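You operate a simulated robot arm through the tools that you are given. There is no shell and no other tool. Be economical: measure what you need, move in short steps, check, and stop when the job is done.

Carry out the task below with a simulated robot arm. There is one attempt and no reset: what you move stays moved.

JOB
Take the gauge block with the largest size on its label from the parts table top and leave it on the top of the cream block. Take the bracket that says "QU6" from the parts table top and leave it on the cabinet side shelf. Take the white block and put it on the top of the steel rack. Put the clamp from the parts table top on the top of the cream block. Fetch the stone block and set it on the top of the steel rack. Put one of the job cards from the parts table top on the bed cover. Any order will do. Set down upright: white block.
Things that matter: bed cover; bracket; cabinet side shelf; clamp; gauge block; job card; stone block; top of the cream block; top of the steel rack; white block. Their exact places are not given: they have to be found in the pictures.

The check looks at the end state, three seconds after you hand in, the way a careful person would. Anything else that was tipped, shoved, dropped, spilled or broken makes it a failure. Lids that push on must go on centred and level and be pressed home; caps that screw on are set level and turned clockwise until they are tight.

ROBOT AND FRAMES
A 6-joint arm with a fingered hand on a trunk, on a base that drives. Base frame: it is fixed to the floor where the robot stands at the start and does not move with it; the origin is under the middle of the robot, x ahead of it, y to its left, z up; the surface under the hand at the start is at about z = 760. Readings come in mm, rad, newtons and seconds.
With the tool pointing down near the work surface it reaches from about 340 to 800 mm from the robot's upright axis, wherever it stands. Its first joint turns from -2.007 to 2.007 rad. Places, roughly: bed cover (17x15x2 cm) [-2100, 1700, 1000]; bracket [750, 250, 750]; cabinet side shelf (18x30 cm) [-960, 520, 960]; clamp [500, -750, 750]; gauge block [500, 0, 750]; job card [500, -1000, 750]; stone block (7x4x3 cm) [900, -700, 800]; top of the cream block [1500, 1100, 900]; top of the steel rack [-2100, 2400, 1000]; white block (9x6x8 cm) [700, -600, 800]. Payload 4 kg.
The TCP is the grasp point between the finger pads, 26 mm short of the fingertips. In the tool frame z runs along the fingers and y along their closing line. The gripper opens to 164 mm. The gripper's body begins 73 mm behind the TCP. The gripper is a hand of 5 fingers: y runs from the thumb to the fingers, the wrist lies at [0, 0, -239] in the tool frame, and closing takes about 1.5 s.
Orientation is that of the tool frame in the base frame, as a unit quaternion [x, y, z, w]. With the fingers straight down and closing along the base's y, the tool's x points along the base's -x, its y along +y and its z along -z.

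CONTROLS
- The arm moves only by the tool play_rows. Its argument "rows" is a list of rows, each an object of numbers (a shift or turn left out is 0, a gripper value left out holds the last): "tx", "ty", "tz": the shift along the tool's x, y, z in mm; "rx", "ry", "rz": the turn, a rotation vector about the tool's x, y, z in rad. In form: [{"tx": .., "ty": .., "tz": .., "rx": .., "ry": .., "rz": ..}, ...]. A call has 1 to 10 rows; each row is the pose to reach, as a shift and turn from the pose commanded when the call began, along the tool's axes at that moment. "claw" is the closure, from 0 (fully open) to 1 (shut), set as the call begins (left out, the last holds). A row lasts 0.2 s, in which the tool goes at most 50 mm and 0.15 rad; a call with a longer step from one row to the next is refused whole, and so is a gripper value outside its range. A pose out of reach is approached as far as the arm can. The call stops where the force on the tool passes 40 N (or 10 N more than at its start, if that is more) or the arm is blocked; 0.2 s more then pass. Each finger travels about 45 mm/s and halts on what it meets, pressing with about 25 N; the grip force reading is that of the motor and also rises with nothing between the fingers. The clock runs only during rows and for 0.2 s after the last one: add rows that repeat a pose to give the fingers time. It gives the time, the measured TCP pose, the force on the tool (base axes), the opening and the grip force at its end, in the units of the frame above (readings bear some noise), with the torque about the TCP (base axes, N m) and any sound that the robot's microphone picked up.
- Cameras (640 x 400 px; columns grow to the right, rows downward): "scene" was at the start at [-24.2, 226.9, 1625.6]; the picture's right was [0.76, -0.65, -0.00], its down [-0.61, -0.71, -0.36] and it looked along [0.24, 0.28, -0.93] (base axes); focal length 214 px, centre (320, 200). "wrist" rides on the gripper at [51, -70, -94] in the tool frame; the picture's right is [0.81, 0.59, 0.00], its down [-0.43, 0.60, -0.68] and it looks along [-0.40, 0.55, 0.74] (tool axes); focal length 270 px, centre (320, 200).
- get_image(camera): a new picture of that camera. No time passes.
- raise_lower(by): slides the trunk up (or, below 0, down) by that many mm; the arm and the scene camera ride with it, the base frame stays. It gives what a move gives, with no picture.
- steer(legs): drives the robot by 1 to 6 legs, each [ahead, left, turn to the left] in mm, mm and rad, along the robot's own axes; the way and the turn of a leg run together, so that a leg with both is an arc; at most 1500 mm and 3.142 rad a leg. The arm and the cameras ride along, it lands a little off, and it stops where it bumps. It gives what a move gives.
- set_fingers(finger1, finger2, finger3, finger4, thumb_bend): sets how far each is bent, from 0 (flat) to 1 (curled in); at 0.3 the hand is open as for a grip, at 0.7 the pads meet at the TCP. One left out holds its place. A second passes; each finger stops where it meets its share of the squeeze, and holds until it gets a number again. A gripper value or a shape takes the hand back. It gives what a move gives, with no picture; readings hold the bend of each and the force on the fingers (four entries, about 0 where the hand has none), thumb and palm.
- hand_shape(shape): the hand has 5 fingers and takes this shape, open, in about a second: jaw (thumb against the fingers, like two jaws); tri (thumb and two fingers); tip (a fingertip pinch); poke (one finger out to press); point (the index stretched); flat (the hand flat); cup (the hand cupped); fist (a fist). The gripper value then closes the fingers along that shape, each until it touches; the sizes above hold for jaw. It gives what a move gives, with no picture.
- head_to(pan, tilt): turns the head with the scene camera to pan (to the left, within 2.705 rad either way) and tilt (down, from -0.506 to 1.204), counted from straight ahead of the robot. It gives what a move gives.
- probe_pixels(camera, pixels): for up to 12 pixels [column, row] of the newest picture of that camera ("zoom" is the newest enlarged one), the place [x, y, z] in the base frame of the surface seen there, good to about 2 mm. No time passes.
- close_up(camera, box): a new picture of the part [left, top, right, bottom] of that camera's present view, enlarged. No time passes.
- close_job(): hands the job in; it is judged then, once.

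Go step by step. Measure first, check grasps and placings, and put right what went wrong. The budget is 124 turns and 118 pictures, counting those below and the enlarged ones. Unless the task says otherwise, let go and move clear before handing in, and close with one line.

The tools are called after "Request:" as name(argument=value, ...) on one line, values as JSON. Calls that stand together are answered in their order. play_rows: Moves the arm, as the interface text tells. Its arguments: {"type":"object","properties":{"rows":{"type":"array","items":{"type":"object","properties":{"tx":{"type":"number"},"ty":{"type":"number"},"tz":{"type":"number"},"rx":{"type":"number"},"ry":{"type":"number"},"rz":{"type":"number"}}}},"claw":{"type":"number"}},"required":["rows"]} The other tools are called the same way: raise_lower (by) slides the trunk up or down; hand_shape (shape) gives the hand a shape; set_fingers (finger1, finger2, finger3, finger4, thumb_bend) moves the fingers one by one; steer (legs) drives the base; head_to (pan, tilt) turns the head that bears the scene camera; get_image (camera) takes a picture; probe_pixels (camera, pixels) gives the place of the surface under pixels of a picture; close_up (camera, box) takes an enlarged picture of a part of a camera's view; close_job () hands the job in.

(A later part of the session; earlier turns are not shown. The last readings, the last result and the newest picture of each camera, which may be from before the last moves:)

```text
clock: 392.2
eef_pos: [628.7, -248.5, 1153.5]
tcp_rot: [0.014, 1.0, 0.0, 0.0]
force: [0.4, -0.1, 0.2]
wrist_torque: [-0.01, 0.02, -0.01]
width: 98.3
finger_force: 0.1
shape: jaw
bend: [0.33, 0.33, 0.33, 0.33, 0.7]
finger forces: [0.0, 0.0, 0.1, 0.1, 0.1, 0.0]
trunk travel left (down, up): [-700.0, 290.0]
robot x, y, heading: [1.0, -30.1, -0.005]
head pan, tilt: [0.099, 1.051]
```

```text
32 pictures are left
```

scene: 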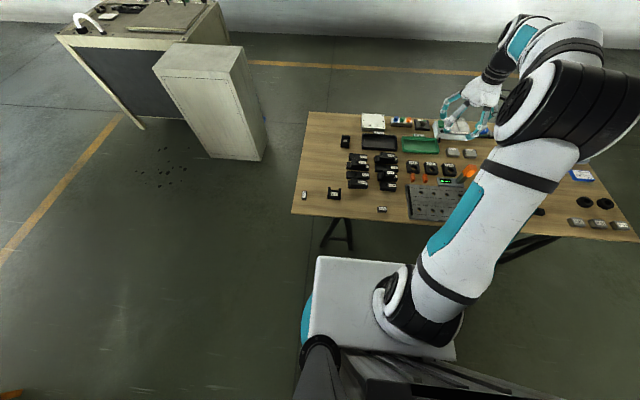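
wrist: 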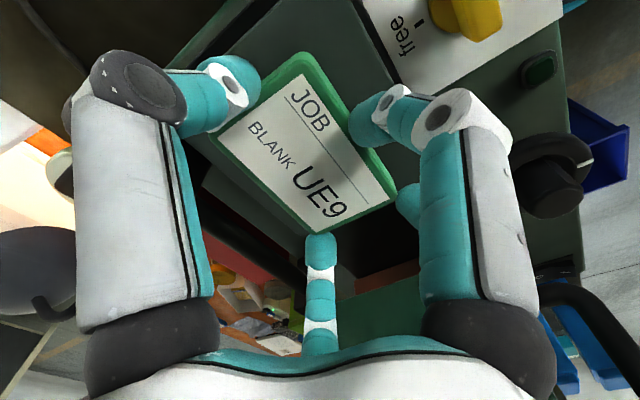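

Request:
close_up(camera="scene", box=[360, 190, 405, 220])

Request:
probe_pixels(camera="zoom", pixels=[[255, 225], [375, 230], [262, 275], [370, 280], [320, 250], [200, 250], [450, 260], [320, 200], [320, 305], [620, 190]])

Request:
close_up(camera="scene", box=[300, 125, 400, 200])

Request:
probe_pixels(camera="zoom", pixels=[[276, 105], [310, 105], [290, 85], [290, 140], [294, 110], [272, 130], [318, 130], [390, 180], [330, 60], [210, 390]])

```text
13.33 times, centred on (382, 205) of scene
```

zoom: 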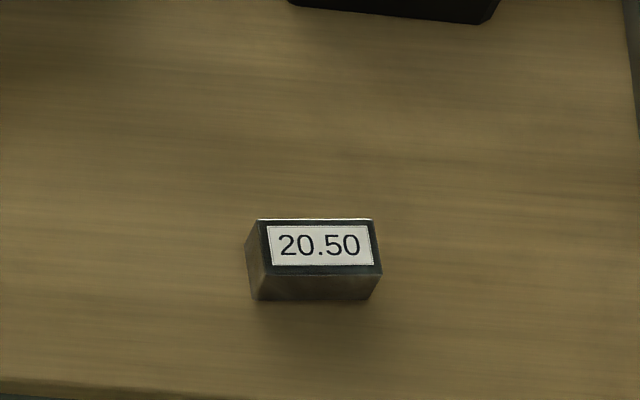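

```text
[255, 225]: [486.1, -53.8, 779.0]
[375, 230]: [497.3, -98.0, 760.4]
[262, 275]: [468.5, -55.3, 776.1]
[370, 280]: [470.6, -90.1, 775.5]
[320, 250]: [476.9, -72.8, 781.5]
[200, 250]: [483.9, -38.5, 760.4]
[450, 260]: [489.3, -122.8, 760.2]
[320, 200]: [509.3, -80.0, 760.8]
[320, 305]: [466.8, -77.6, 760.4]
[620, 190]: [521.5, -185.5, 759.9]
```

```text
5.33 times, centred on (350, 162) of scene
```

zoom: 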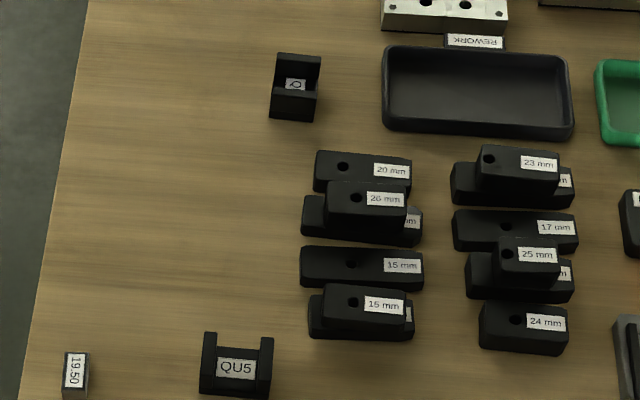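

```text
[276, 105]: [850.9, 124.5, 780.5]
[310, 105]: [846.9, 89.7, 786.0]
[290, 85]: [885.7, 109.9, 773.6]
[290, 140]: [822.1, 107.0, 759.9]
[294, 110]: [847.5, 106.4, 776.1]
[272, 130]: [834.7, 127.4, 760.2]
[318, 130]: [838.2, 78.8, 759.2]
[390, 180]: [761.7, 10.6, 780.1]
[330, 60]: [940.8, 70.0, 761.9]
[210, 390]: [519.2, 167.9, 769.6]
```

Bracket A is QU5, so the back one is the QU6 candidate (I'll verify). Gauge 20.50: centre (478,-73), 22x40, top 781. Go above it.

Request:
play_rows(rows=[{"tx": 31, "ty": 34}, {"tx": 62, "ty": 69}, {"tx": 93, "ty": 103, "rz": -0.01}, {"tx": 125, "ty": 137, "rz": -0.02}, {"tx": 156, "ty": 172, "rz": -0.027}, {"tx": 156, "ty": 172, "rz": -0.027, "tz": 50}, {"tx": 156, "ty": 172, "rz": -0.027, "tz": 100}, {"tx": 156, "ty": 172, "rz": -0.027, "tz": 150}, {"tx": 156, "ty": 172, "rz": -0.027, "tz": 200}, {"tx": 156, "ty": 172, "rz": -0.027, "tz": 250}], claw=0.4)

Request:
play_rows(rows=[{"tz": 40}, {"tz": 60}])

Request:
get_image(camera="wrist")

```text
clock: 394.4
eef_pos: [477.4, -74.0, 902.1]
tcp_rot: [0.0, 1.0, -0.001, 0.0]
force: [0.4, 1.7, 0.4]
wrist_torque: [0.05, 0.0, 0.02]
width: 98.6
finger_force: 0.0
shape: jaw
bend: [0.33, 0.33, 0.33, 0.33, 0.7]
finger forces: [0.1, 0.0, 0.0, 0.0, 0.0, 0.0]
trunk travel left (down, up): [-700.0, 290.0]
robot x, y, heading: [0.1, -23.9, -0.01]
head pan, tilt: [0.099, 1.051]
```

```text
clock: 395.0
eef_pos: [478.1, -72.0, 843.4]
tcp_rot: [0.0, 1.0, -0.001, 0.001]
force: [-0.3, 0.5, -0.3]
wrist_torque: [-0.02, -0.02, 0.02]
width: 98.5
finger_force: 0.1
shape: jaw
bend: [0.33, 0.33, 0.33, 0.33, 0.7]
finger forces: [0.0, 0.0, 0.0, 0.0, 0.0, 0.0]
trunk travel left (down, up): [-700.0, 290.0]
robot x, y, heading: [3.8, -27.7, -0.005]
head pan, tilt: [0.099, 1.051]
```

```text
29 pictures are left
```

wrist: 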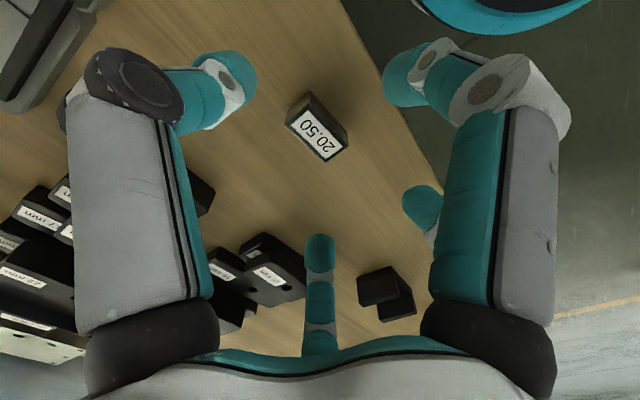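

Request:
play_rows(rows=[{"tz": 25}, {"tz": 38}, {"tz": 45}])

Request:
play_rows(rows=[{}, {}, {}, {}, {}, {}, {}, {}, {}, {}], claw=1.0)

Request:
get_image(camera="wrist")

```text
clock: 395.8
eef_pos: [476.3, -73.5, 799.0]
tcp_rot: [-0.001, 1.0, 0.0, 0.0]
force: [-0.7, -0.1, 0.6]
wrist_torque: [-0.04, 0.0, 0.0]
width: 98.3
finger_force: 0.0
shape: jaw
bend: [0.33, 0.33, 0.33, 0.33, 0.7]
finger forces: [0.0, 0.1, 0.0, 0.0, 0.0, 0.0]
trunk travel left (down, up): [-700.0, 290.0]
robot x, y, heading: [0.8, -25.4, -0.009]
head pan, tilt: [0.099, 1.051]
```

```text
clock: 398.0
eef_pos: [477.7, -72.9, 797.3]
tcp_rot: [0.0, 1.0, -0.001, -0.001]
force: [-0.4, -2.0, 3.3]
wrist_torque: [0.09, 0.03, 0.02]
width: 28.8
finger_force: 24.6
shape: jaw
bend: [0.75, 0.81, 0.81, 0.77, 0.7]
finger forces: [29.3, 20.6, 19.0, 23.7, 19.7, 0.0]
trunk travel left (down, up): [-700.0, 290.0]
robot x, y, heading: [4.9, -25.4, -0.007]
head pan, tilt: [0.099, 1.051]
```

```text
28 pictures are left
```

wrist: 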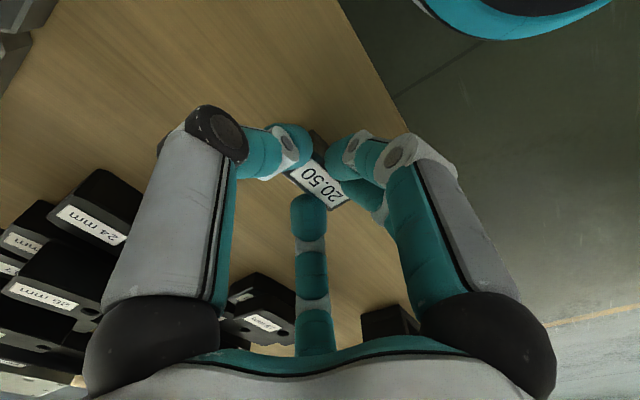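

Gripped with all fingers. Lift and drive to the cream block.

Request:
play_rows(rows=[{"tz": -10}, {"tz": -40}, {"tz": -80}, {"tz": -125}, {"tz": -170}, {"tz": -215}, {"tz": -260}, {"tz": -305}])

Request:
get_image(camera="wrist")

Request:
steer(legs=[[0, 1120, 0], [720, 0, 0]])

```text
clock: 399.8
eef_pos: [474.1, -74.8, 1105.3]
tcp_rot: [0.0, 1.0, -0.001, 0.0]
force: [-0.2, -0.3, -1.4]
wrist_torque: [0.0, -0.01, -0.02]
width: 28.2
finger_force: 24.7
shape: jaw
bend: [0.74, 0.81, 0.81, 0.77, 0.69]
finger forces: [31.0, 0.1, 19.8, 25.3, 18.9, 0.0]
trunk travel left (down, up): [-700.0, 290.0]
robot x, y, heading: [2.1, -26.3, -0.009]
head pan, tilt: [0.099, 1.051]
```

```text
27 pictures are left
```

wrist: 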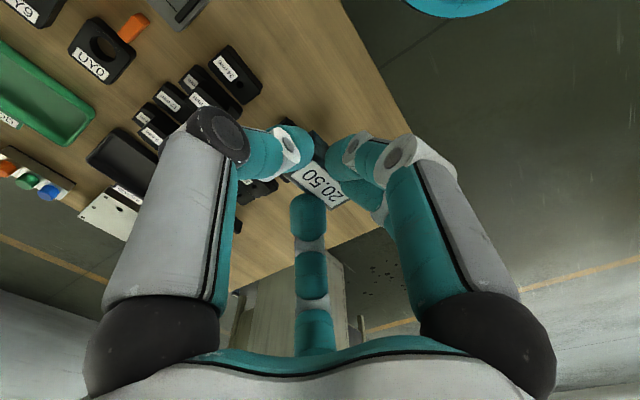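

```text
clock: 409.1
eef_pos: [1250.6, 1001.5, 1104.8]
tcp_rot: [0.015, 1.0, -0.001, 0.0]
force: [-0.1, -0.9, -1.5]
wrist_torque: [0.0, 0.01, 0.04]
width: 28.6
finger_force: 24.8
shape: jaw
bend: [0.74, 0.81, 0.81, 0.77, 0.69]
finger forces: [30.8, 0.0, 19.8, 25.2, 19.0, 0.0]
trunk travel left (down, up): [-700.0, 290.0]
robot x, y, heading: [776.0, 1063.7, -0.033]
head pan, tilt: [0.099, 1.051]
```

Request:
play_rows(rows=[{"tx": -27, "ty": 32}, {"tx": -54, "ty": 64}, {"tx": -82, "ty": 97}, {"tx": -109, "ty": 129}, {"tx": -137, "ty": 161}, {"tx": -164, "ty": 193}, {"tx": -164, "ty": 193, "tz": 45}, {"tx": -164, "ty": 193, "tz": 90}, {"tx": -164, "ty": 193, "tz": 130}, {"tx": -164, "ty": 193, "tz": 160}])

Request:
get_image(camera="scene")

Request:
probe_pixels(camera="scene", pixels=[[280, 120], [300, 130], [320, 140], [340, 130], [360, 140], [300, 100], [340, 100]])

```text
clock: 411.4
eef_pos: [1420.8, 1188.5, 944.2]
tcp_rot: [0.016, 1.0, -0.001, 0.0]
force: [-0.3, -0.3, -1.3]
wrist_torque: [-0.03, 0.01, 0.0]
width: 28.2
finger_force: 25.0
shape: jaw
bend: [0.74, 0.81, 0.81, 0.77, 0.69]
finger forces: [31.0, 0.0, 20.0, 25.8, 18.7, 0.0]
trunk travel left (down, up): [-700.0, 290.0]
robot x, y, heading: [779.5, 1068.5, -0.039]
head pan, tilt: [0.099, 1.051]
```

```text
26 pictures are left
```

scene: 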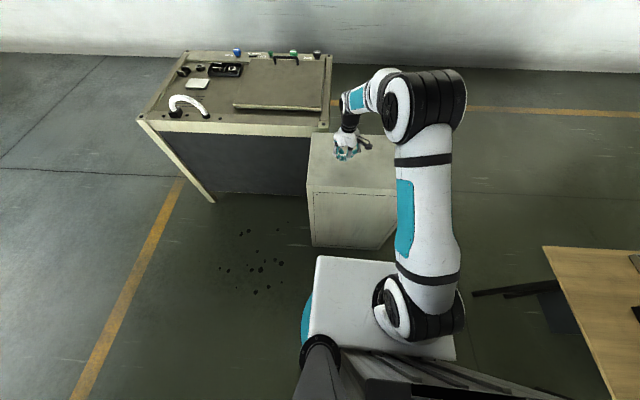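

```text
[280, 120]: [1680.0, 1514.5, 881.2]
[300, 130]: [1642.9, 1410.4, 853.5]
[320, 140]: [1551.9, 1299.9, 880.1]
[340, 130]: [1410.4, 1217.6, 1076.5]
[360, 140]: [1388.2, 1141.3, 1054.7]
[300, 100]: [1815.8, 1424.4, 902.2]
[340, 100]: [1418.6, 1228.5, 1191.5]
```

Request:
play_rows(rows=[{"tz": 14}, {"tz": 21}, {"tz": 24}, {"tz": 26}])

Request:
play_rows(rows=[{"tz": 1}, {"tz": 2}])

```text
clock: 412.4
eef_pos: [1419.7, 1187.2, 919.3]
tcp_rot: [0.016, 1.0, -0.001, 0.0]
force: [0.0, -1.5, 4.3]
wrist_torque: [0.08, -0.08, 0.01]
width: 28.2
finger_force: 24.4
shape: jaw
bend: [0.74, 0.81, 0.81, 0.77, 0.69]
finger forces: [31.0, 21.8, 21.2, 25.9, 19.9, 0.0]
trunk travel left (down, up): [-700.0, 290.0]
robot x, y, heading: [779.3, 1069.7, -0.04]
head pan, tilt: [0.099, 1.051]
```

```text
clock: 412.9
eef_pos: [1419.3, 1187.5, 918.3]
tcp_rot: [0.016, 1.0, -0.001, 0.002]
force: [0.1, -4.4, 12.2]
wrist_torque: [0.15, -0.05, 0.02]
width: 28.2
finger_force: 25.3
shape: jaw
bend: [0.74, 0.81, 0.81, 0.77, 0.69]
finger forces: [33.5, 24.5, 22.9, 27.2, 21.1, 0.0]
trunk travel left (down, up): [-700.0, 290.0]
robot x, y, heading: [783.6, 1063.0, -0.037]
head pan, tilt: [0.099, 1.051]
```

Contact made. Release and lift.

Request:
play_rows(rows=[{}, {}, {}, {}, {}, {}, {}, {}], claw=0.4)

Request:
play_rows(rows=[{"tz": -20}, {"tz": -60}, {"tz": -105}, {"tz": -150}, {"tz": -195}, {"tz": -230}])

Request:
close_up(camera="scene", box=[290, 100, 430, 200])

```text
clock: 414.8
eef_pos: [1420.5, 1189.3, 916.0]
tcp_rot: [0.016, 1.0, -0.001, 0.0]
force: [-0.2, -0.3, 0.0]
wrist_torque: [0.01, -0.01, -0.03]
width: 97.5
finger_force: 0.0
shape: jaw
bend: [0.33, 0.33, 0.33, 0.33, 0.7]
finger forces: [0.0, 0.1, 0.1, 0.0, 0.0, 0.0]
trunk travel left (down, up): [-700.0, 290.0]
robot x, y, heading: [778.3, 1066.3, -0.039]
head pan, tilt: [0.099, 1.051]
```

```text
clock: 416.1
eef_pos: [1419.4, 1186.3, 1145.6]
tcp_rot: [0.015, 1.0, -0.001, -0.001]
force: [0.0, 0.6, 0.6]
wrist_torque: [0.0, -0.01, -0.01]
width: 97.9
finger_force: 0.0
shape: jaw
bend: [0.33, 0.33, 0.33, 0.33, 0.7]
finger forces: [0.1, 0.0, 0.0, 0.0, 0.0, 0.1]
trunk travel left (down, up): [-700.0, 290.0]
robot x, y, heading: [781.1, 1067.4, -0.04]
head pan, tilt: [0.099, 1.051]
```

```text
4.00 times, centred on (360, 150) of scene
```

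zoom: 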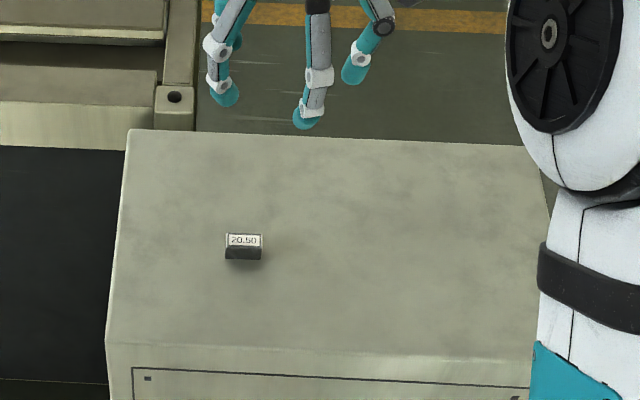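

Gauge block sits on the cream block. Now the clamp: drive back and to the right part of the table.

Request:
steer(legs=[[-770, 0, 0.039], [0, -1000, 0], [0, -800, 0]])

Request:
head_to(pan=-0.1, tilt=1.05)

Request:
get_image(camera="scene")

```text
clock: 429.1
eef_pos: [652.0, -554.5, 1146.7]
tcp_rot: [-0.017, 1.0, -0.001, 0.0]
force: [-0.2, 0.0, 0.6]
wrist_torque: [0.03, -0.01, 0.05]
width: 98.1
finger_force: 0.1
shape: jaw
bend: [0.33, 0.33, 0.33, 0.33, 0.7]
finger forces: [0.0, 0.1, 0.0, 0.1, 0.0, 0.1]
trunk travel left (down, up): [-700.0, 290.0]
robot x, y, heading: [19.7, -720.5, 0.026]
head pan, tilt: [0.099, 1.051]
```

```text
clock: 429.8
eef_pos: [651.3, -553.7, 1146.0]
tcp_rot: [-0.017, 1.0, -0.001, -0.001]
force: [-0.2, -0.6, -0.5]
wrist_torque: [0.0, 0.02, -0.03]
width: 97.8
finger_force: 0.1
shape: jaw
bend: [0.33, 0.33, 0.33, 0.33, 0.7]
finger forces: [0.0, 0.0, 0.0, 0.1, 0.1, 0.0]
trunk travel left (down, up): [-700.0, 290.0]
robot x, y, heading: [20.7, -718.0, 0.032]
head pan, tilt: [-0.099, 1.051]
```

```text
24 pictures are left
```

scene: 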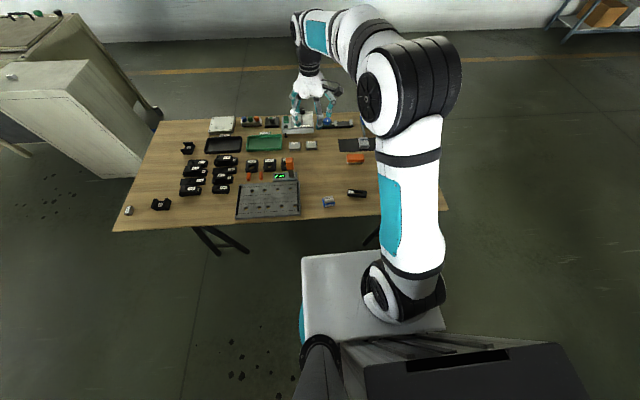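

Request:
close_up(camera="scene", box=[315, 180, 375, 215])

Request:
probe_pixels(camera="zoom", pixels=[[345, 105], [345, 140], [540, 112], [535, 150], [440, 105], [440, 150], [360, 120], [520, 130], [190, 170], [230, 200], [330, 90], [560, 160]])

```text
10.67 times, centred on (345, 198) of scene
```

zoom: 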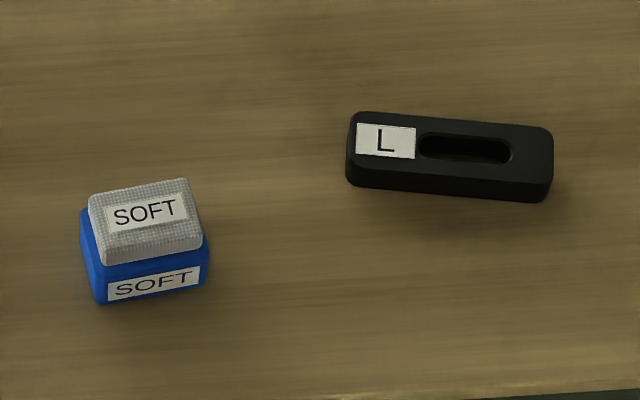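

```text
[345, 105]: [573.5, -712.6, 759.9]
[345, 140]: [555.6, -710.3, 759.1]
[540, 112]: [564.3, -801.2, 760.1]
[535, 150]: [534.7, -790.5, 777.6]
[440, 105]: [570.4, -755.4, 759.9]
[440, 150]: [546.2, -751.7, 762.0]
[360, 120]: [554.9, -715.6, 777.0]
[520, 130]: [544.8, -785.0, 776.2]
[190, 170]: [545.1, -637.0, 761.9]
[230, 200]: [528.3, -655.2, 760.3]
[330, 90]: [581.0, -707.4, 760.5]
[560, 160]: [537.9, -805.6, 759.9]
```

Request:
probe_pixels(camera="zoom", pixels=[[362, 116], [546, 132], [542, 178], [356, 162], [450, 172], [450, 122]])

```text
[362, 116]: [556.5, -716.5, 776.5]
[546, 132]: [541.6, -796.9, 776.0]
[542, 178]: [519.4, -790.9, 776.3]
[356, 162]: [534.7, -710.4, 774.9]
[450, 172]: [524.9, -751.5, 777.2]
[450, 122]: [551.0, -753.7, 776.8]
```

Clamp centre (538,-754), 88x28x16, yaw -0.18. I'll turn the hand so thumb and two fingers close across its narrow side.

Request:
play_rows(rows=[{"tx": 12, "ty": -20, "tz": 25, "rz": -0.135}, {"tx": 24, "ty": -39, "tz": 50, "rz": -0.27}, {"tx": 36, "ty": -59, "tz": 75, "rz": -0.405}, {"tx": 48, "ty": -78, "tz": 100, "rz": -0.54}, {"tx": 60, "ty": -98, "tz": 125, "rz": -0.675}, {"tx": 72, "ty": -118, "tz": 150, "rz": -0.81}, {"tx": 84, "ty": -137, "tz": 175, "rz": -0.945}, {"tx": 96, "ty": -157, "tz": 200, "rz": -1.08}, {"tx": 108, "ty": -176, "tz": 225, "rz": -1.215}, {"tx": 120, "ty": -196, "tz": 250, "rz": -1.355}], claw=0.35)

Request:
get_image(camera="wrist")

```text
clock: 432.0
eef_pos: [539.9, -754.9, 897.4]
tcp_rot: [-0.639, 0.769, -0.005, -0.003]
force: [-0.7, 0.2, 0.3]
wrist_torque: [0.01, 0.0, 0.03]
width: 106.2
finger_force: 0.0
shape: jaw
bend: [0.31, 0.31, 0.31, 0.31, 0.7]
finger forces: [0.0, 0.0, 0.0, 0.0, 0.0, 0.0]
trunk travel left (down, up): [-700.0, 290.0]
robot x, y, heading: [25.9, -713.3, 0.022]
head pan, tilt: [-0.099, 1.051]
```

```text
22 pictures are left
```

wrist: 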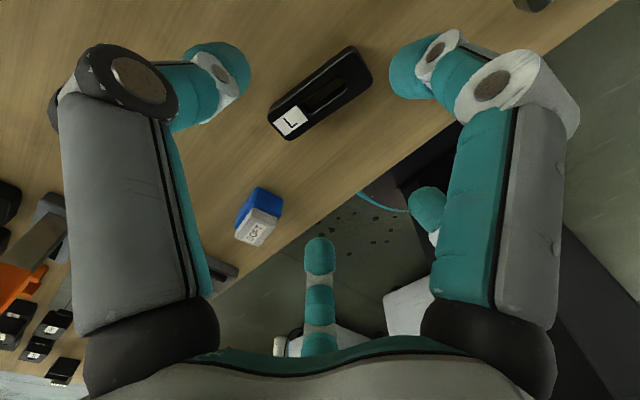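

Request:
play_rows(rows=[{"tx": -1, "tz": 40}, {"tx": -1, "tz": 70}, {"tx": -1, "tz": 90}, {"tx": -1, "tz": 100}])

Request:
play_rows(rows=[{}, {}, {}, {}, {}, {}, {}, {}, {}, {}], claw=1.0)

Request:
get_image(camera="wrist")

```text
clock: 433.0
eef_pos: [536.6, -753.5, 796.1]
tcp_rot: [-0.639, 0.769, -0.003, -0.003]
force: [-0.2, -0.8, -0.1]
wrist_torque: [0.04, 0.02, -0.02]
width: 105.9
finger_force: 0.0
shape: jaw
bend: [0.31, 0.31, 0.31, 0.31, 0.7]
finger forces: [0.1, 0.0, 0.0, 0.0, 0.1, 0.0]
trunk travel left (down, up): [-700.0, 290.0]
robot x, y, heading: [19.2, -719.2, 0.027]
head pan, tilt: [-0.099, 1.051]
```

```text
clock: 435.2
eef_pos: [536.7, -754.0, 798.0]
tcp_rot: [-0.639, 0.769, -0.005, -0.001]
force: [1.1, 0.4, 40.3]
wrist_torque: [0.27, -0.62, 0.04]
width: 40.3
finger_force: 25.5
shape: jaw
bend: [0.38, 0.78, 0.78, 0.35, 0.7]
finger forces: [25.3, 23.2, 23.2, 38.8, 38.6, 0.0]
trunk travel left (down, up): [-700.0, 290.0]
robot x, y, heading: [22.0, -715.0, 0.028]
head pan, tilt: [-0.099, 1.051]
```

```text
21 pictures are left
```

wrist: 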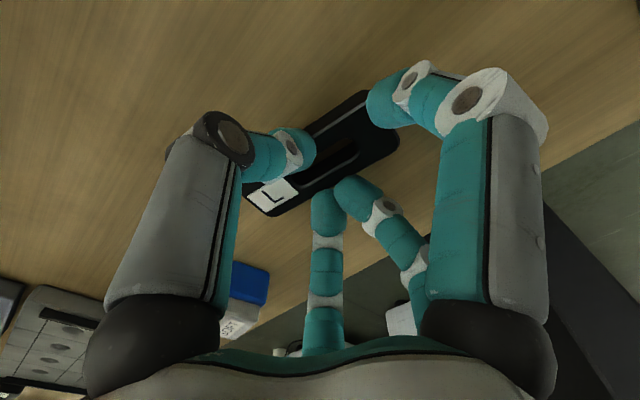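

Force is high; lift slightly to see whether the clamp comes along.

Request:
play_rows(rows=[{"tz": -5}, {"tz": -12}, {"tz": -25}])

Request:
get_image(camera="wrist")

Request:
probe_pixels(camera="wrist", pixels=[[262, 200], [285, 190], [350, 110], [330, 150], [330, 180], [220, 120], [450, 180], [290, 205]])

```text
clock: 436.0
eef_pos: [536.3, -755.1, 820.8]
tcp_rot: [-0.639, 0.769, -0.004, -0.005]
force: [0.5, -0.3, -4.1]
wrist_torque: [0.01, 0.0, -0.01]
width: 38.9
finger_force: 24.4
shape: jaw
bend: [0.38, 0.78, 0.78, 0.35, 0.7]
finger forces: [23.7, 22.3, 21.7, 23.9, 23.7, 0.1]
trunk travel left (down, up): [-700.0, 290.0]
robot x, y, heading: [19.5, -715.7, 0.026]
head pan, tilt: [-0.099, 1.051]
```

```text
20 pictures are left
```

wrist: 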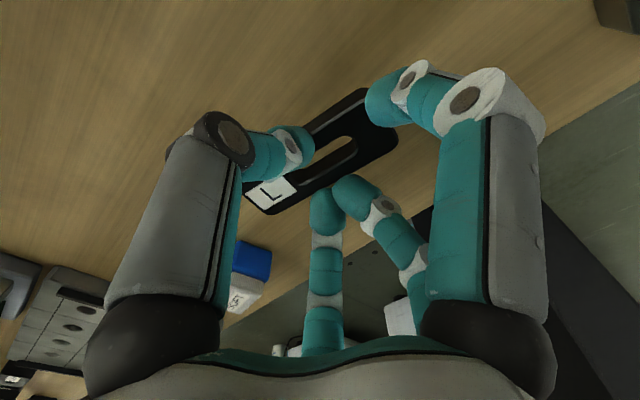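

```text
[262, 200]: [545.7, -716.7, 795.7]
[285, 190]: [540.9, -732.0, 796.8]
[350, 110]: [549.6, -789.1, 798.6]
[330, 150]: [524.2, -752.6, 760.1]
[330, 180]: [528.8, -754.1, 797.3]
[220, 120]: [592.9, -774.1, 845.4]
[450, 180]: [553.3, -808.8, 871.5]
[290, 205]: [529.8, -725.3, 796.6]
```

Clamp is held level (top z 797 at TCP 821). Lift and drive to the cream block.

Request:
play_rows(rows=[{"tz": -40}, {"tz": -85}, {"tz": -130}, {"tz": -175}, {"tz": -220}, {"tz": -265}, {"tz": -300}])

Request:
steer(legs=[[0, 900, -0.026], [0, 900, 0], [730, 0, 0]])

```text
clock: 437.6
eef_pos: [537.9, -747.1, 1124.7]
tcp_rot: [-0.637, 0.771, -0.003, -0.004]
force: [-0.2, 0.1, -2.7]
wrist_torque: [-0.02, 0.04, -0.02]
width: 38.7
finger_force: 24.7
shape: jaw
bend: [0.38, 0.78, 0.78, 0.35, 0.7]
finger forces: [22.5, 22.7, 22.7, 22.9, 22.5, 0.1]
out of reach, approached as far as the arm can: row 6, 7
trunk travel left (down, up): [-700.0, 290.0]
robot x, y, heading: [21.0, -716.0, 0.03]
head pan, tilt: [-0.099, 1.051]
```

```text
clock: 450.4
eef_pos: [1290.0, 1025.1, 1124.1]
tcp_rot: [-0.62, 0.785, -0.004, -0.003]
force: [0.4, 0.3, -3.3]
wrist_torque: [-0.01, 0.05, -0.03]
width: 39.0
finger_force: 25.2
shape: jaw
bend: [0.38, 0.78, 0.78, 0.35, 0.7]
finger forces: [22.4, 22.8, 22.9, 22.7, 22.4, 0.1]
trunk travel left (down, up): [-700.0, 290.0]
robot x, y, heading: [769.3, 1072.0, -0.016]
head pan, tilt: [-0.099, 1.051]
```

Request:
play_rows(rows=[{"tx": -5, "ty": -43}, {"tx": -10, "ty": -86}, {"tx": -16, "ty": -130}, {"tx": -16, "ty": -130, "tz": 45}, {"tx": -16, "ty": -130, "tz": 90}, {"tx": -16, "ty": -130, "tz": 135}, {"tx": -16, "ty": -130, "tz": 170}, {"tx": -16, "ty": -130, "tz": 185}])

Request:
get_image(camera="wrist")

Request:
probe_pixels(camera="wrist", pixels=[[262, 200], [285, 190], [350, 110], [300, 240], [100, 100], [300, 60]])

```text
clock: 452.1
eef_pos: [1418.8, 1008.4, 937.0]
tcp_rot: [-0.62, 0.784, -0.005, -0.004]
force: [-0.2, 0.5, -3.1]
wrist_torque: [-0.01, 0.04, -0.02]
width: 39.1
finger_force: 24.9
shape: jaw
bend: [0.38, 0.78, 0.78, 0.35, 0.7]
finger forces: [21.9, 23.3, 23.8, 21.9, 21.7, 0.1]
trunk travel left (down, up): [-700.0, 290.0]
robot x, y, heading: [768.5, 1072.5, -0.016]
head pan, tilt: [-0.099, 1.051]
```

```text
19 pictures are left
```

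wrist: 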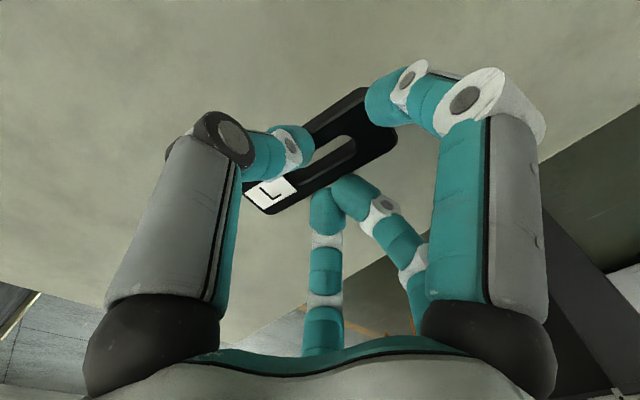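

```text
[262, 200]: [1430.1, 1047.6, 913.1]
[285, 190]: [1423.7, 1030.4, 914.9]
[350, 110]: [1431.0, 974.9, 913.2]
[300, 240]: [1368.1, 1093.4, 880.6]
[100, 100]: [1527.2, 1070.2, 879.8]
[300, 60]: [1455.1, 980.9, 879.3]
```

Request:
play_rows(rows=[{"tz": 8}, {"tz": 13}, {"tz": 15}, {"tz": 16}])

Request:
play_rows(rows=[{"tz": 1}, {"tz": 2}])

```text
clock: 453.1
eef_pos: [1419.4, 1007.7, 920.3]
tcp_rot: [-0.62, 0.784, -0.004, -0.003]
force: [0.2, -0.1, -3.0]
wrist_torque: [-0.06, 0.06, 0.03]
width: 39.0
finger_force: 25.7
shape: jaw
bend: [0.38, 0.78, 0.78, 0.35, 0.7]
finger forces: [21.9, 23.3, 23.8, 21.8, 21.7, 0.0]
trunk travel left (down, up): [-700.0, 290.0]
robot x, y, heading: [772.1, 1074.8, -0.015]
head pan, tilt: [-0.099, 1.051]
```

```text
clock: 453.8
eef_pos: [1419.6, 1007.5, 920.8]
tcp_rot: [-0.621, 0.784, -0.004, -0.003]
force: [0.0, 0.3, 0.3]
wrist_torque: [0.12, -0.04, 0.04]
width: 38.7
finger_force: 25.1
shape: jaw
bend: [0.38, 0.78, 0.78, 0.35, 0.7]
finger forces: [21.6, 23.6, 24.3, 22.4, 21.7, 0.0]
trunk travel left (down, up): [-700.0, 290.0]
robot x, y, heading: [771.7, 1074.9, -0.018]
head pan, tilt: [-0.099, 1.051]
```

Contact has begun; one mm more, then release and lift.

Request:
play_rows(rows=[{"tz": 1}])

Request:
play_rows(rows=[{}, {}, {}, {}, {}, {}, {}, {}], claw=0.3)

Request:
play_rows(rows=[{"tz": -20}, {"tz": -60}, {"tz": -105}, {"tz": -150}, {"tz": -195}])

Request:
head_to(pan=0.15, tilt=1.0)

Request:
get_image(camera="scene")

```text
clock: 454.1
eef_pos: [1418.9, 1007.7, 919.9]
tcp_rot: [-0.62, 0.784, -0.004, -0.003]
force: [-1.4, 1.5, 0.9]
wrist_torque: [0.22, -0.09, 0.05]
width: 39.1
finger_force: 24.0
shape: jaw
bend: [0.38, 0.78, 0.78, 0.35, 0.7]
finger forces: [21.5, 23.5, 24.3, 22.8, 21.9, 0.1]
trunk travel left (down, up): [-700.0, 290.0]
robot x, y, heading: [774.4, 1076.8, -0.019]
head pan, tilt: [-0.099, 1.051]
```

```text
clock: 455.9
eef_pos: [1420.1, 1007.4, 920.6]
tcp_rot: [-0.621, 0.783, -0.005, -0.003]
force: [-0.5, 0.3, 0.0]
wrist_torque: [0.03, -0.02, 0.01]
width: 114.6
finger_force: 0.2
shape: jaw
bend: [0.3, 0.3, 0.3, 0.3, 0.68]
finger forces: [0.0, 0.0, 0.0, 0.0, 0.0, 0.0]
trunk travel left (down, up): [-700.0, 290.0]
robot x, y, heading: [771.7, 1076.5, -0.022]
head pan, tilt: [-0.099, 1.051]
```

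```text
clock: 457.1
eef_pos: [1414.8, 1009.2, 1114.8]
tcp_rot: [-0.619, 0.785, -0.004, -0.005]
force: [-1.1, 0.2, -1.3]
wrist_torque: [0.0, -0.01, 0.01]
width: 114.4
finger_force: 0.0
shape: jaw
bend: [0.3, 0.3, 0.3, 0.3, 0.68]
finger forces: [0.1, 0.0, 0.1, 0.0, 0.0, 0.0]
trunk travel left (down, up): [-700.0, 290.0]
robot x, y, heading: [770.4, 1077.1, -0.014]
head pan, tilt: [-0.099, 1.051]
```

```text
clock: 457.9
eef_pos: [1416.2, 1008.4, 1114.9]
tcp_rot: [-0.62, 0.785, -0.004, -0.004]
force: [0.9, -0.5, 0.4]
wrist_torque: [-0.01, -0.01, 0.0]
width: 114.6
finger_force: 0.1
shape: jaw
bend: [0.3, 0.3, 0.3, 0.3, 0.68]
finger forces: [0.1, 0.1, 0.0, 0.1, 0.1, 0.0]
trunk travel left (down, up): [-700.0, 290.0]
robot x, y, heading: [769.5, 1076.7, -0.015]
head pan, tilt: [0.15, 1.0]
```

```text
18 pictures are left
```

scene: 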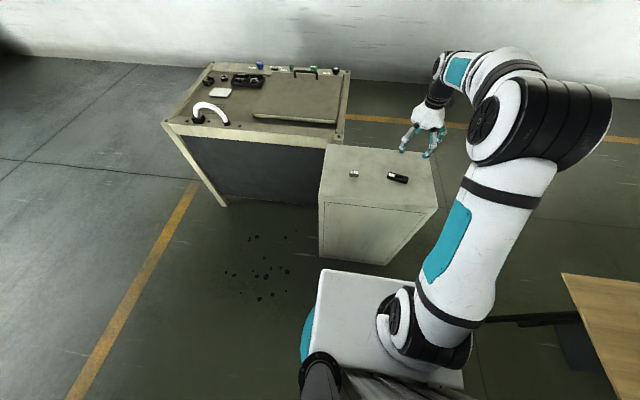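

Clamp and gauge are both on the cream block. Now the QU6 bracket: drive to it and look.

Request:
steer(legs=[[-660, 0, 0.015], [0, -950, 0]])

Request:
head_to(pan=0.1, tilt=0.95)

Request:
get_image(camera="scene")

```text
clock: 466.2
eef_pos: [760.6, 78.1, 1114.4]
tcp_rot: [-0.631, 0.776, -0.004, -0.005]
force: [-0.8, -0.8, 0.6]
wrist_torque: [0.04, 0.02, -0.02]
width: 114.4
finger_force: 0.0
shape: jaw
bend: [0.3, 0.3, 0.3, 0.3, 0.68]
finger forces: [0.1, 0.0, 0.0, 0.0, 0.0, 0.1]
trunk travel left (down, up): [-700.0, 290.0]
robot x, y, heading: [117.8, 130.4, 0.011]
head pan, tilt: [0.15, 1.0]
```

```text
clock: 466.8
eef_pos: [760.7, 78.8, 1115.7]
tcp_rot: [-0.631, 0.776, -0.004, -0.005]
force: [-0.1, -0.6, -0.1]
wrist_torque: [-0.02, -0.02, -0.04]
width: 114.3
finger_force: 0.0
shape: jaw
bend: [0.3, 0.3, 0.3, 0.3, 0.68]
finger forces: [0.1, 0.0, 0.0, 0.0, 0.0, 0.0]
trunk travel left (down, up): [-700.0, 290.0]
robot x, y, heading: [116.0, 126.3, 0.013]
head pan, tilt: [0.099, 0.949]
```

```text
17 pictures are left
```

scene: 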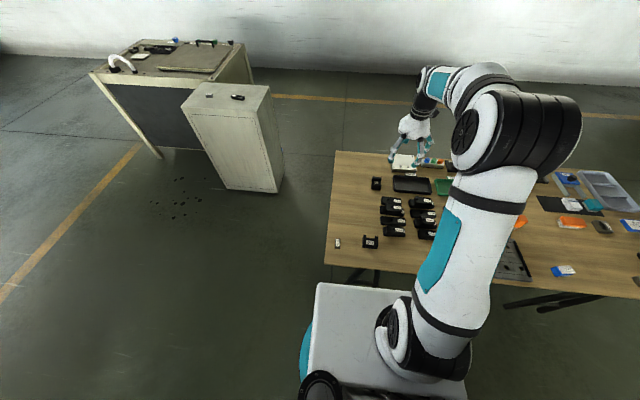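

Request:
close_up(camera="scene", box=[355, 165, 400, 200])

Request:
probe_pixels(camera="zoom", pixels=[[260, 160], [350, 160], [255, 230], [360, 230], [300, 190], [300, 160], [305, 240], [520, 190], [560, 200], [540, 160], [300, 140], [310, 270]])

```text
11.43 times, centred on (378, 182) of scene
```

zoom: 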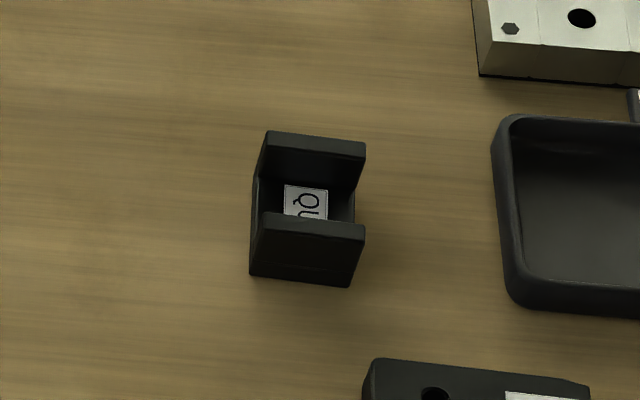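

```text
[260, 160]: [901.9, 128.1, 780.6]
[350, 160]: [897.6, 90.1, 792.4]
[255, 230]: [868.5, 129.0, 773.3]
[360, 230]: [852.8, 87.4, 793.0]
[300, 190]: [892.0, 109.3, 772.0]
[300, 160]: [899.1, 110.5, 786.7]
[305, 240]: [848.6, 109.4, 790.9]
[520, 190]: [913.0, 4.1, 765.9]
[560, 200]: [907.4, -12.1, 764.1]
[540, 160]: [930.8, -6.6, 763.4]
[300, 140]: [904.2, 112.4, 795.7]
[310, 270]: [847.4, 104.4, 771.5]
```

Request:
probe_pixels(camera="zoom", pixels=[[268, 218], [360, 230], [274, 135], [360, 146], [252, 268], [348, 282], [498, 200], [508, 280], [380, 360]])

Request:
close_up(camera="wrist", box=[220, 0, 420, 130])

```text
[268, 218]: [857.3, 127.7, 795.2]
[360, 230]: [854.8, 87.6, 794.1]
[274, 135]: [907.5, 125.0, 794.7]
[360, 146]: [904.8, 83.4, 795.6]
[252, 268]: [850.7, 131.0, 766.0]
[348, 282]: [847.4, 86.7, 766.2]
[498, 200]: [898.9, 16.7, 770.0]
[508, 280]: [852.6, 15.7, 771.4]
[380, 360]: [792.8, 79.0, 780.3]
```

```text
3.08 times, centred on (320, 65) of wrist
```

zoom: 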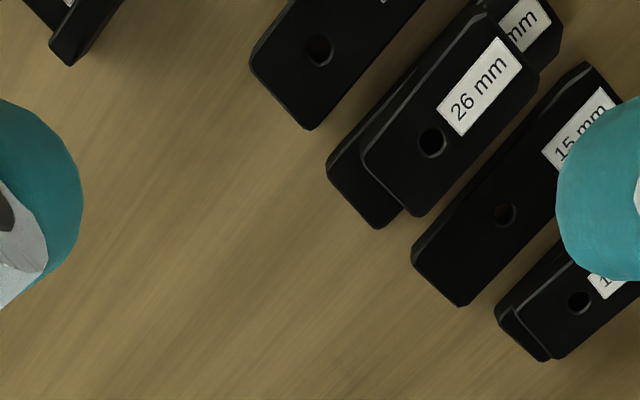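

Bracket centre (879,107), 62x44x36. Move above with the hand turned back, and read its label on the way.

Request:
play_rows(rows=[{"tx": -5, "ty": -11, "tz": 20, "rz": 0.1425}, {"tx": -10, "ty": -22, "tz": 40, "rz": 0.285}, {"tx": -15, "ty": -33, "tz": 60, "rz": 0.4275}, {"tx": -21, "ty": -44, "tz": 80, "rz": 0.57}, {"tx": -26, "ty": -55, "tz": 100, "rz": 0.7125}, {"tx": -31, "ty": -66, "tz": 120, "rz": 0.855}, {"tx": -36, "ty": -77, "tz": 140, "rz": 0.9975}, {"tx": -41, "ty": -88, "tz": 160, "rz": 1.14}, {"tx": -46, "ty": -99, "tz": 180, "rz": 1.2825}, {"tx": -51, "ty": -110, "tz": 200, "rz": 1.425}], claw=0.4)

Request:
close_up(camera="wrist", box=[200, 20, 460, 240])

```text
clock: 469.0
eef_pos: [880.6, 102.3, 912.5]
tcp_rot: [0.031, 0.999, -0.006, 0.0]
force: [0.5, 0.0, -0.7]
wrist_torque: [-0.03, -0.01, 0.02]
width: 99.0
finger_force: 0.0
shape: jaw
bend: [0.33, 0.33, 0.33, 0.33, 0.7]
finger forces: [0.0, 0.0, 0.1, 0.0, 0.1, 0.0]
trunk travel left (down, up): [-700.0, 290.0]
robot x, y, heading: [111.9, 126.5, 0.013]
head pan, tilt: [0.099, 0.949]
```

```text
1.82 times, centred on (330, 130) of wrist
```

zoom: 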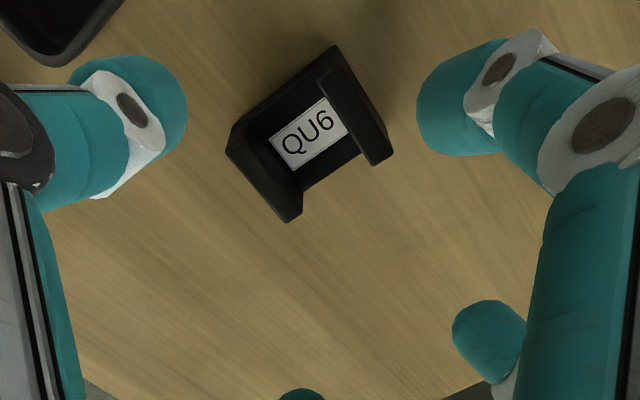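

QU6 confirmed. Descend to TCP≈800 and close.

Request:
play_rows(rows=[{"tx": 1, "ty": 4, "tz": 40}, {"tx": 1, "ty": 4, "tz": 75}, {"tx": 1, "ty": 4, "tz": 98}, {"tx": 1, "ty": 4, "tz": 112}])

Request:
play_rows(rows=[{}, {}, {}, {}, {}, {}, {}, {}, {}, {}], claw=1.0)

Request:
play_rows(rows=[{"tz": -5}, {"tz": -15}, {"tz": -30}])

Request:
get_image(camera="wrist")

```text
clock: 470.0
eef_pos: [880.6, 106.1, 800.0]
tcp_rot: [0.029, 1.0, -0.006, 0.001]
force: [0.7, 0.1, -0.2]
wrist_torque: [0.02, -0.01, 0.0]
width: 99.0
finger_force: 0.1
shape: jaw
bend: [0.33, 0.33, 0.33, 0.33, 0.7]
finger forces: [0.0, 0.1, 0.0, 0.0, 0.1, 0.0]
trunk travel left (down, up): [-700.0, 290.0]
robot x, y, heading: [112.7, 128.6, 0.01]
head pan, tilt: [0.099, 0.949]
```

```text
clock: 472.2
eef_pos: [880.1, 106.3, 800.8]
tcp_rot: [0.03, 1.0, -0.006, 0.0]
force: [-0.3, -0.9, -2.1]
wrist_torque: [-0.12, -0.01, -0.02]
width: 18.3
finger_force: 25.3
shape: jaw
bend: [0.45, 0.84, 0.85, 0.43, 0.72]
finger forces: [22.2, 0.0, 0.0, 22.2, 0.1, 0.1]
trunk travel left (down, up): [-700.0, 290.0]
robot x, y, heading: [111.9, 129.4, 0.012]
head pan, tilt: [0.099, 0.949]
```

```text
clock: 473.0
eef_pos: [877.6, 107.3, 831.3]
tcp_rot: [0.029, 1.0, -0.006, 0.0]
force: [0.1, 0.0, -4.7]
wrist_torque: [0.03, 0.01, 0.02]
width: 18.4
finger_force: 25.2
shape: jaw
bend: [0.45, 0.84, 0.85, 0.43, 0.72]
finger forces: [21.5, 0.0, 0.0, 22.3, 0.0, 0.1]
trunk travel left (down, up): [-700.0, 290.0]
robot x, y, heading: [115.0, 127.2, 0.009]
head pan, tilt: [0.099, 0.949]
```

```text
13 pictures are left
```

wrist: 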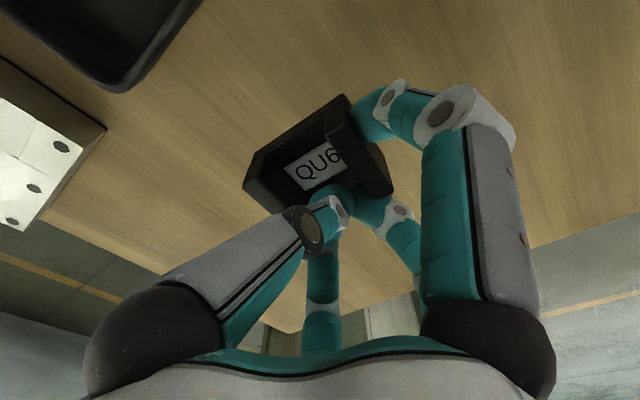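

The bracket is lifted, pinched by fingers 1 and 4 on its walls. Raise and retract the arm, then move to the shelf and look.

Request:
play_rows(rows=[{"tz": -35}, {"tz": -70}, {"tz": -110}, {"tz": -150}, {"tz": -190}, {"tx": 40, "tz": -210}, {"tx": 85, "tz": -230}, {"tx": 130, "tz": -250}, {"tx": 175, "tz": -260}, {"tx": 220, "tz": -270}])

Request:
get_image(camera="wrist")

```text
clock: 475.2
eef_pos: [658.9, 122.9, 1104.5]
tcp_rot: [0.03, 1.0, -0.006, 0.0]
force: [-1.5, 0.0, -4.2]
wrist_torque: [0.02, -0.05, 0.0]
width: 18.3
finger_force: 24.7
shape: jaw
bend: [0.45, 0.84, 0.85, 0.44, 0.72]
finger forces: [21.6, 0.0, 0.0, 22.2, 0.1, 0.1]
trunk travel left (down, up): [-700.0, 290.0]
robot x, y, heading: [118.0, 125.3, 0.014]
head pan, tilt: [0.099, 0.949]
```

```text
12 pictures are left
```

wrist: 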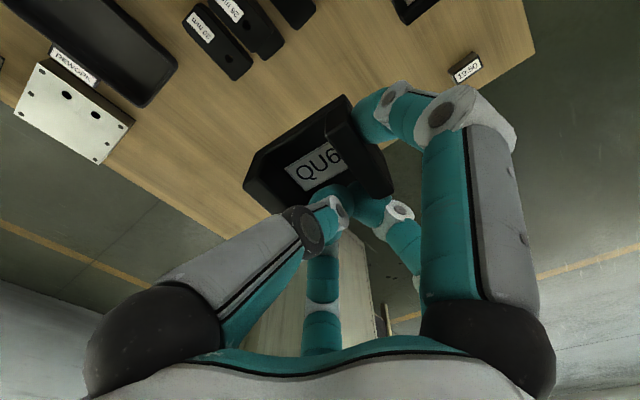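

Request:
steer(legs=[[0, 480, 0], [0, 0, 3.12], [250, 0, 0]])

Request:
head_to(pan=0.1, tilt=0.75)

Request:
get_image(camera="scene")

```text
clock: 486.8
eef_pos: [-688.7, 634.2, 1101.9]
tcp_rot: [0.999, -0.044, 0.001, -0.005]
force: [-0.7, -0.3, -4.8]
wrist_torque: [0.03, -0.04, 0.02]
width: 18.0
finger_force: 24.5
shape: jaw
bend: [0.45, 0.84, 0.85, 0.44, 0.72]
finger forces: [20.8, 0.1, 0.1, 22.1, 0.1, 0.0]
trunk travel left (down, up): [-700.0, 290.0]
robot x, y, heading: [-145.1, 610.6, 3.122]
head pan, tilt: [0.099, 0.949]
```

```text
clock: 487.5
eef_pos: [-691.0, 633.6, 1103.9]
tcp_rot: [0.999, -0.044, 0.0, -0.006]
force: [0.4, 0.7, -4.5]
wrist_torque: [0.01, -0.01, 0.04]
width: 17.8
finger_force: 25.5
shape: jaw
bend: [0.45, 0.84, 0.85, 0.44, 0.72]
finger forces: [21.0, 0.0, 0.0, 21.9, 0.1, 0.0]
trunk travel left (down, up): [-700.0, 290.0]
robot x, y, heading: [-141.5, 610.1, 3.125]
head pan, tilt: [0.099, 0.75]
```

```text
11 pictures are left
```

scene: 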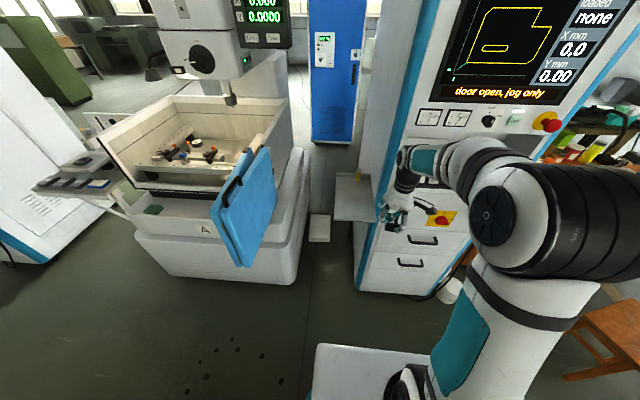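

The shelf is at (355,200), hung on the cabinet's left side. Measure it.

Request:
close_up(camera="scene", box=[320, 150, 420, 240])

Request:
probe_pixels(camera="zoom", pixels=[[95, 290], [350, 290], [105, 170], [250, 170], [200, 230], [250, 120], [100, 240], [300, 240], [260, 140], [345, 200], [380, 300], [230, 130]])

```text
4.44 times, centred on (370, 195) of scene
```

zoom: 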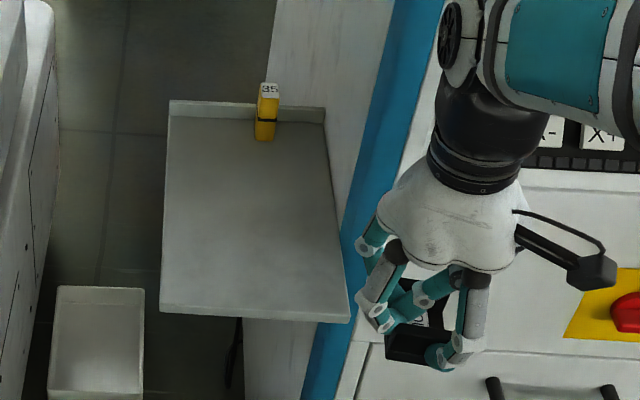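

```text
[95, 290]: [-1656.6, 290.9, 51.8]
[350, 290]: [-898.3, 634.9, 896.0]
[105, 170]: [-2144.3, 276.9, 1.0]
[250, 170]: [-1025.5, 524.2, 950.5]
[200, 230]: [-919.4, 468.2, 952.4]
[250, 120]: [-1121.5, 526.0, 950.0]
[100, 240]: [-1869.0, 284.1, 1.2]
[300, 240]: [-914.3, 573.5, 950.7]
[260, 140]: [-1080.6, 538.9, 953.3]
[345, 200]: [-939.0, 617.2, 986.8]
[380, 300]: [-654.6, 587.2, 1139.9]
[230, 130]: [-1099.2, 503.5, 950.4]
```

Request:
probe_pixels(camera="scene", pixels=[[270, 160], [240, 262], [215, 200], [270, 210], [300, 270], [380, 180], [372, 240], [355, 285]])

Request:
probe_pixels(camera="zoom", pixels=[[165, 305], [340, 312], [172, 118], [320, 118], [250, 305], [330, 240]])

```text
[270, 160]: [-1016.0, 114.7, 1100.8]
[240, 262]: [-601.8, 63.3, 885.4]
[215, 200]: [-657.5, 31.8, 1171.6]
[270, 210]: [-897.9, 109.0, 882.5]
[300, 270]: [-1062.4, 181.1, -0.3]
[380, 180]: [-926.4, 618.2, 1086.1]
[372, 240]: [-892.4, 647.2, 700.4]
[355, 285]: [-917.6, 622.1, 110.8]
```

```text
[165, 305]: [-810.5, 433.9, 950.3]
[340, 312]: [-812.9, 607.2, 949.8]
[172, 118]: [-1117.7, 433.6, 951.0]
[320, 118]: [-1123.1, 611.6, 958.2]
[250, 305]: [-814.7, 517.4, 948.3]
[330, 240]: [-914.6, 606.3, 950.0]
```

Shelf: x -1123..-808, y 430..615, z 950. Shift left and ahead to line up.

Request:
steer(legs=[[0, 130, 0.018], [140, 0, 0]])

```text
clock: 489.7
eef_pos: [-831.7, 491.4, 1103.8]
tcp_rot: [0.999, -0.036, 0.001, -0.005]
force: [-0.2, -0.3, -4.9]
wrist_torque: [-0.01, -0.01, 0.05]
width: 18.1
finger_force: 24.9
shape: jaw
bend: [0.45, 0.84, 0.85, 0.44, 0.72]
finger forces: [20.8, 0.1, 0.0, 22.0, 0.1, 0.0]
trunk travel left (down, up): [-700.0, 290.0]
robot x, y, heading: [-284.9, 478.1, -3.138]
head pan, tilt: [0.099, 0.75]
```

Request:
play_rows(rows=[{"tx": -45, "ty": -5}, {"tx": -90, "ty": -10}, {"tx": -99, "ty": -11, "tz": 30}, {"tx": -99, "ty": -11, "tz": 65}, {"tx": -99, "ty": -11, "tz": 94}])

Request:
close_up(camera="scene", box=[290, 150, 410, 270])

Request:
get_image(camera="wrist")

```text
clock: 490.9
eef_pos: [-925.6, 511.7, 1009.8]
tcp_rot: [0.999, -0.036, 0.0, -0.006]
force: [0.2, -0.1, -4.0]
wrist_torque: [0.0, -0.03, 0.02]
width: 17.8
finger_force: 24.6
shape: jaw
bend: [0.45, 0.84, 0.85, 0.44, 0.72]
finger forces: [21.0, 0.0, 0.1, 22.0, 0.1, 0.1]
trunk travel left (down, up): [-700.0, 290.0]
robot x, y, heading: [-285.7, 480.1, -3.14]
head pan, tilt: [0.099, 0.75]
```

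```text
3.33 times, centred on (350, 210) of scene
```

zoom: 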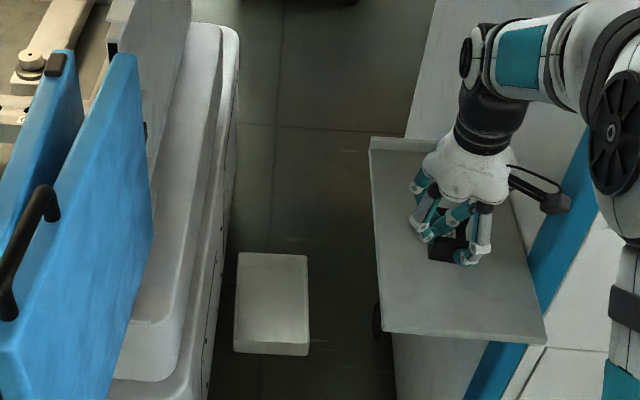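

```text
8 pictures are left
```

wrist: 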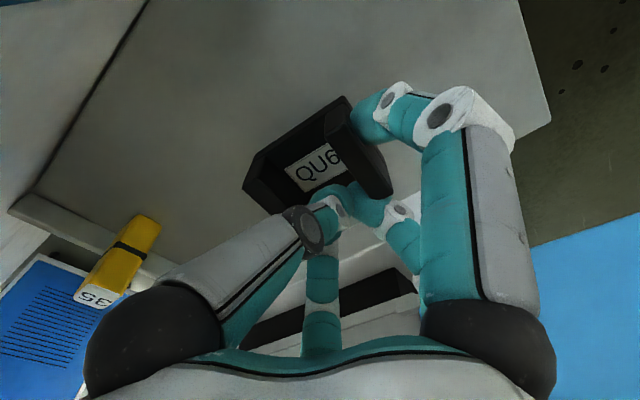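

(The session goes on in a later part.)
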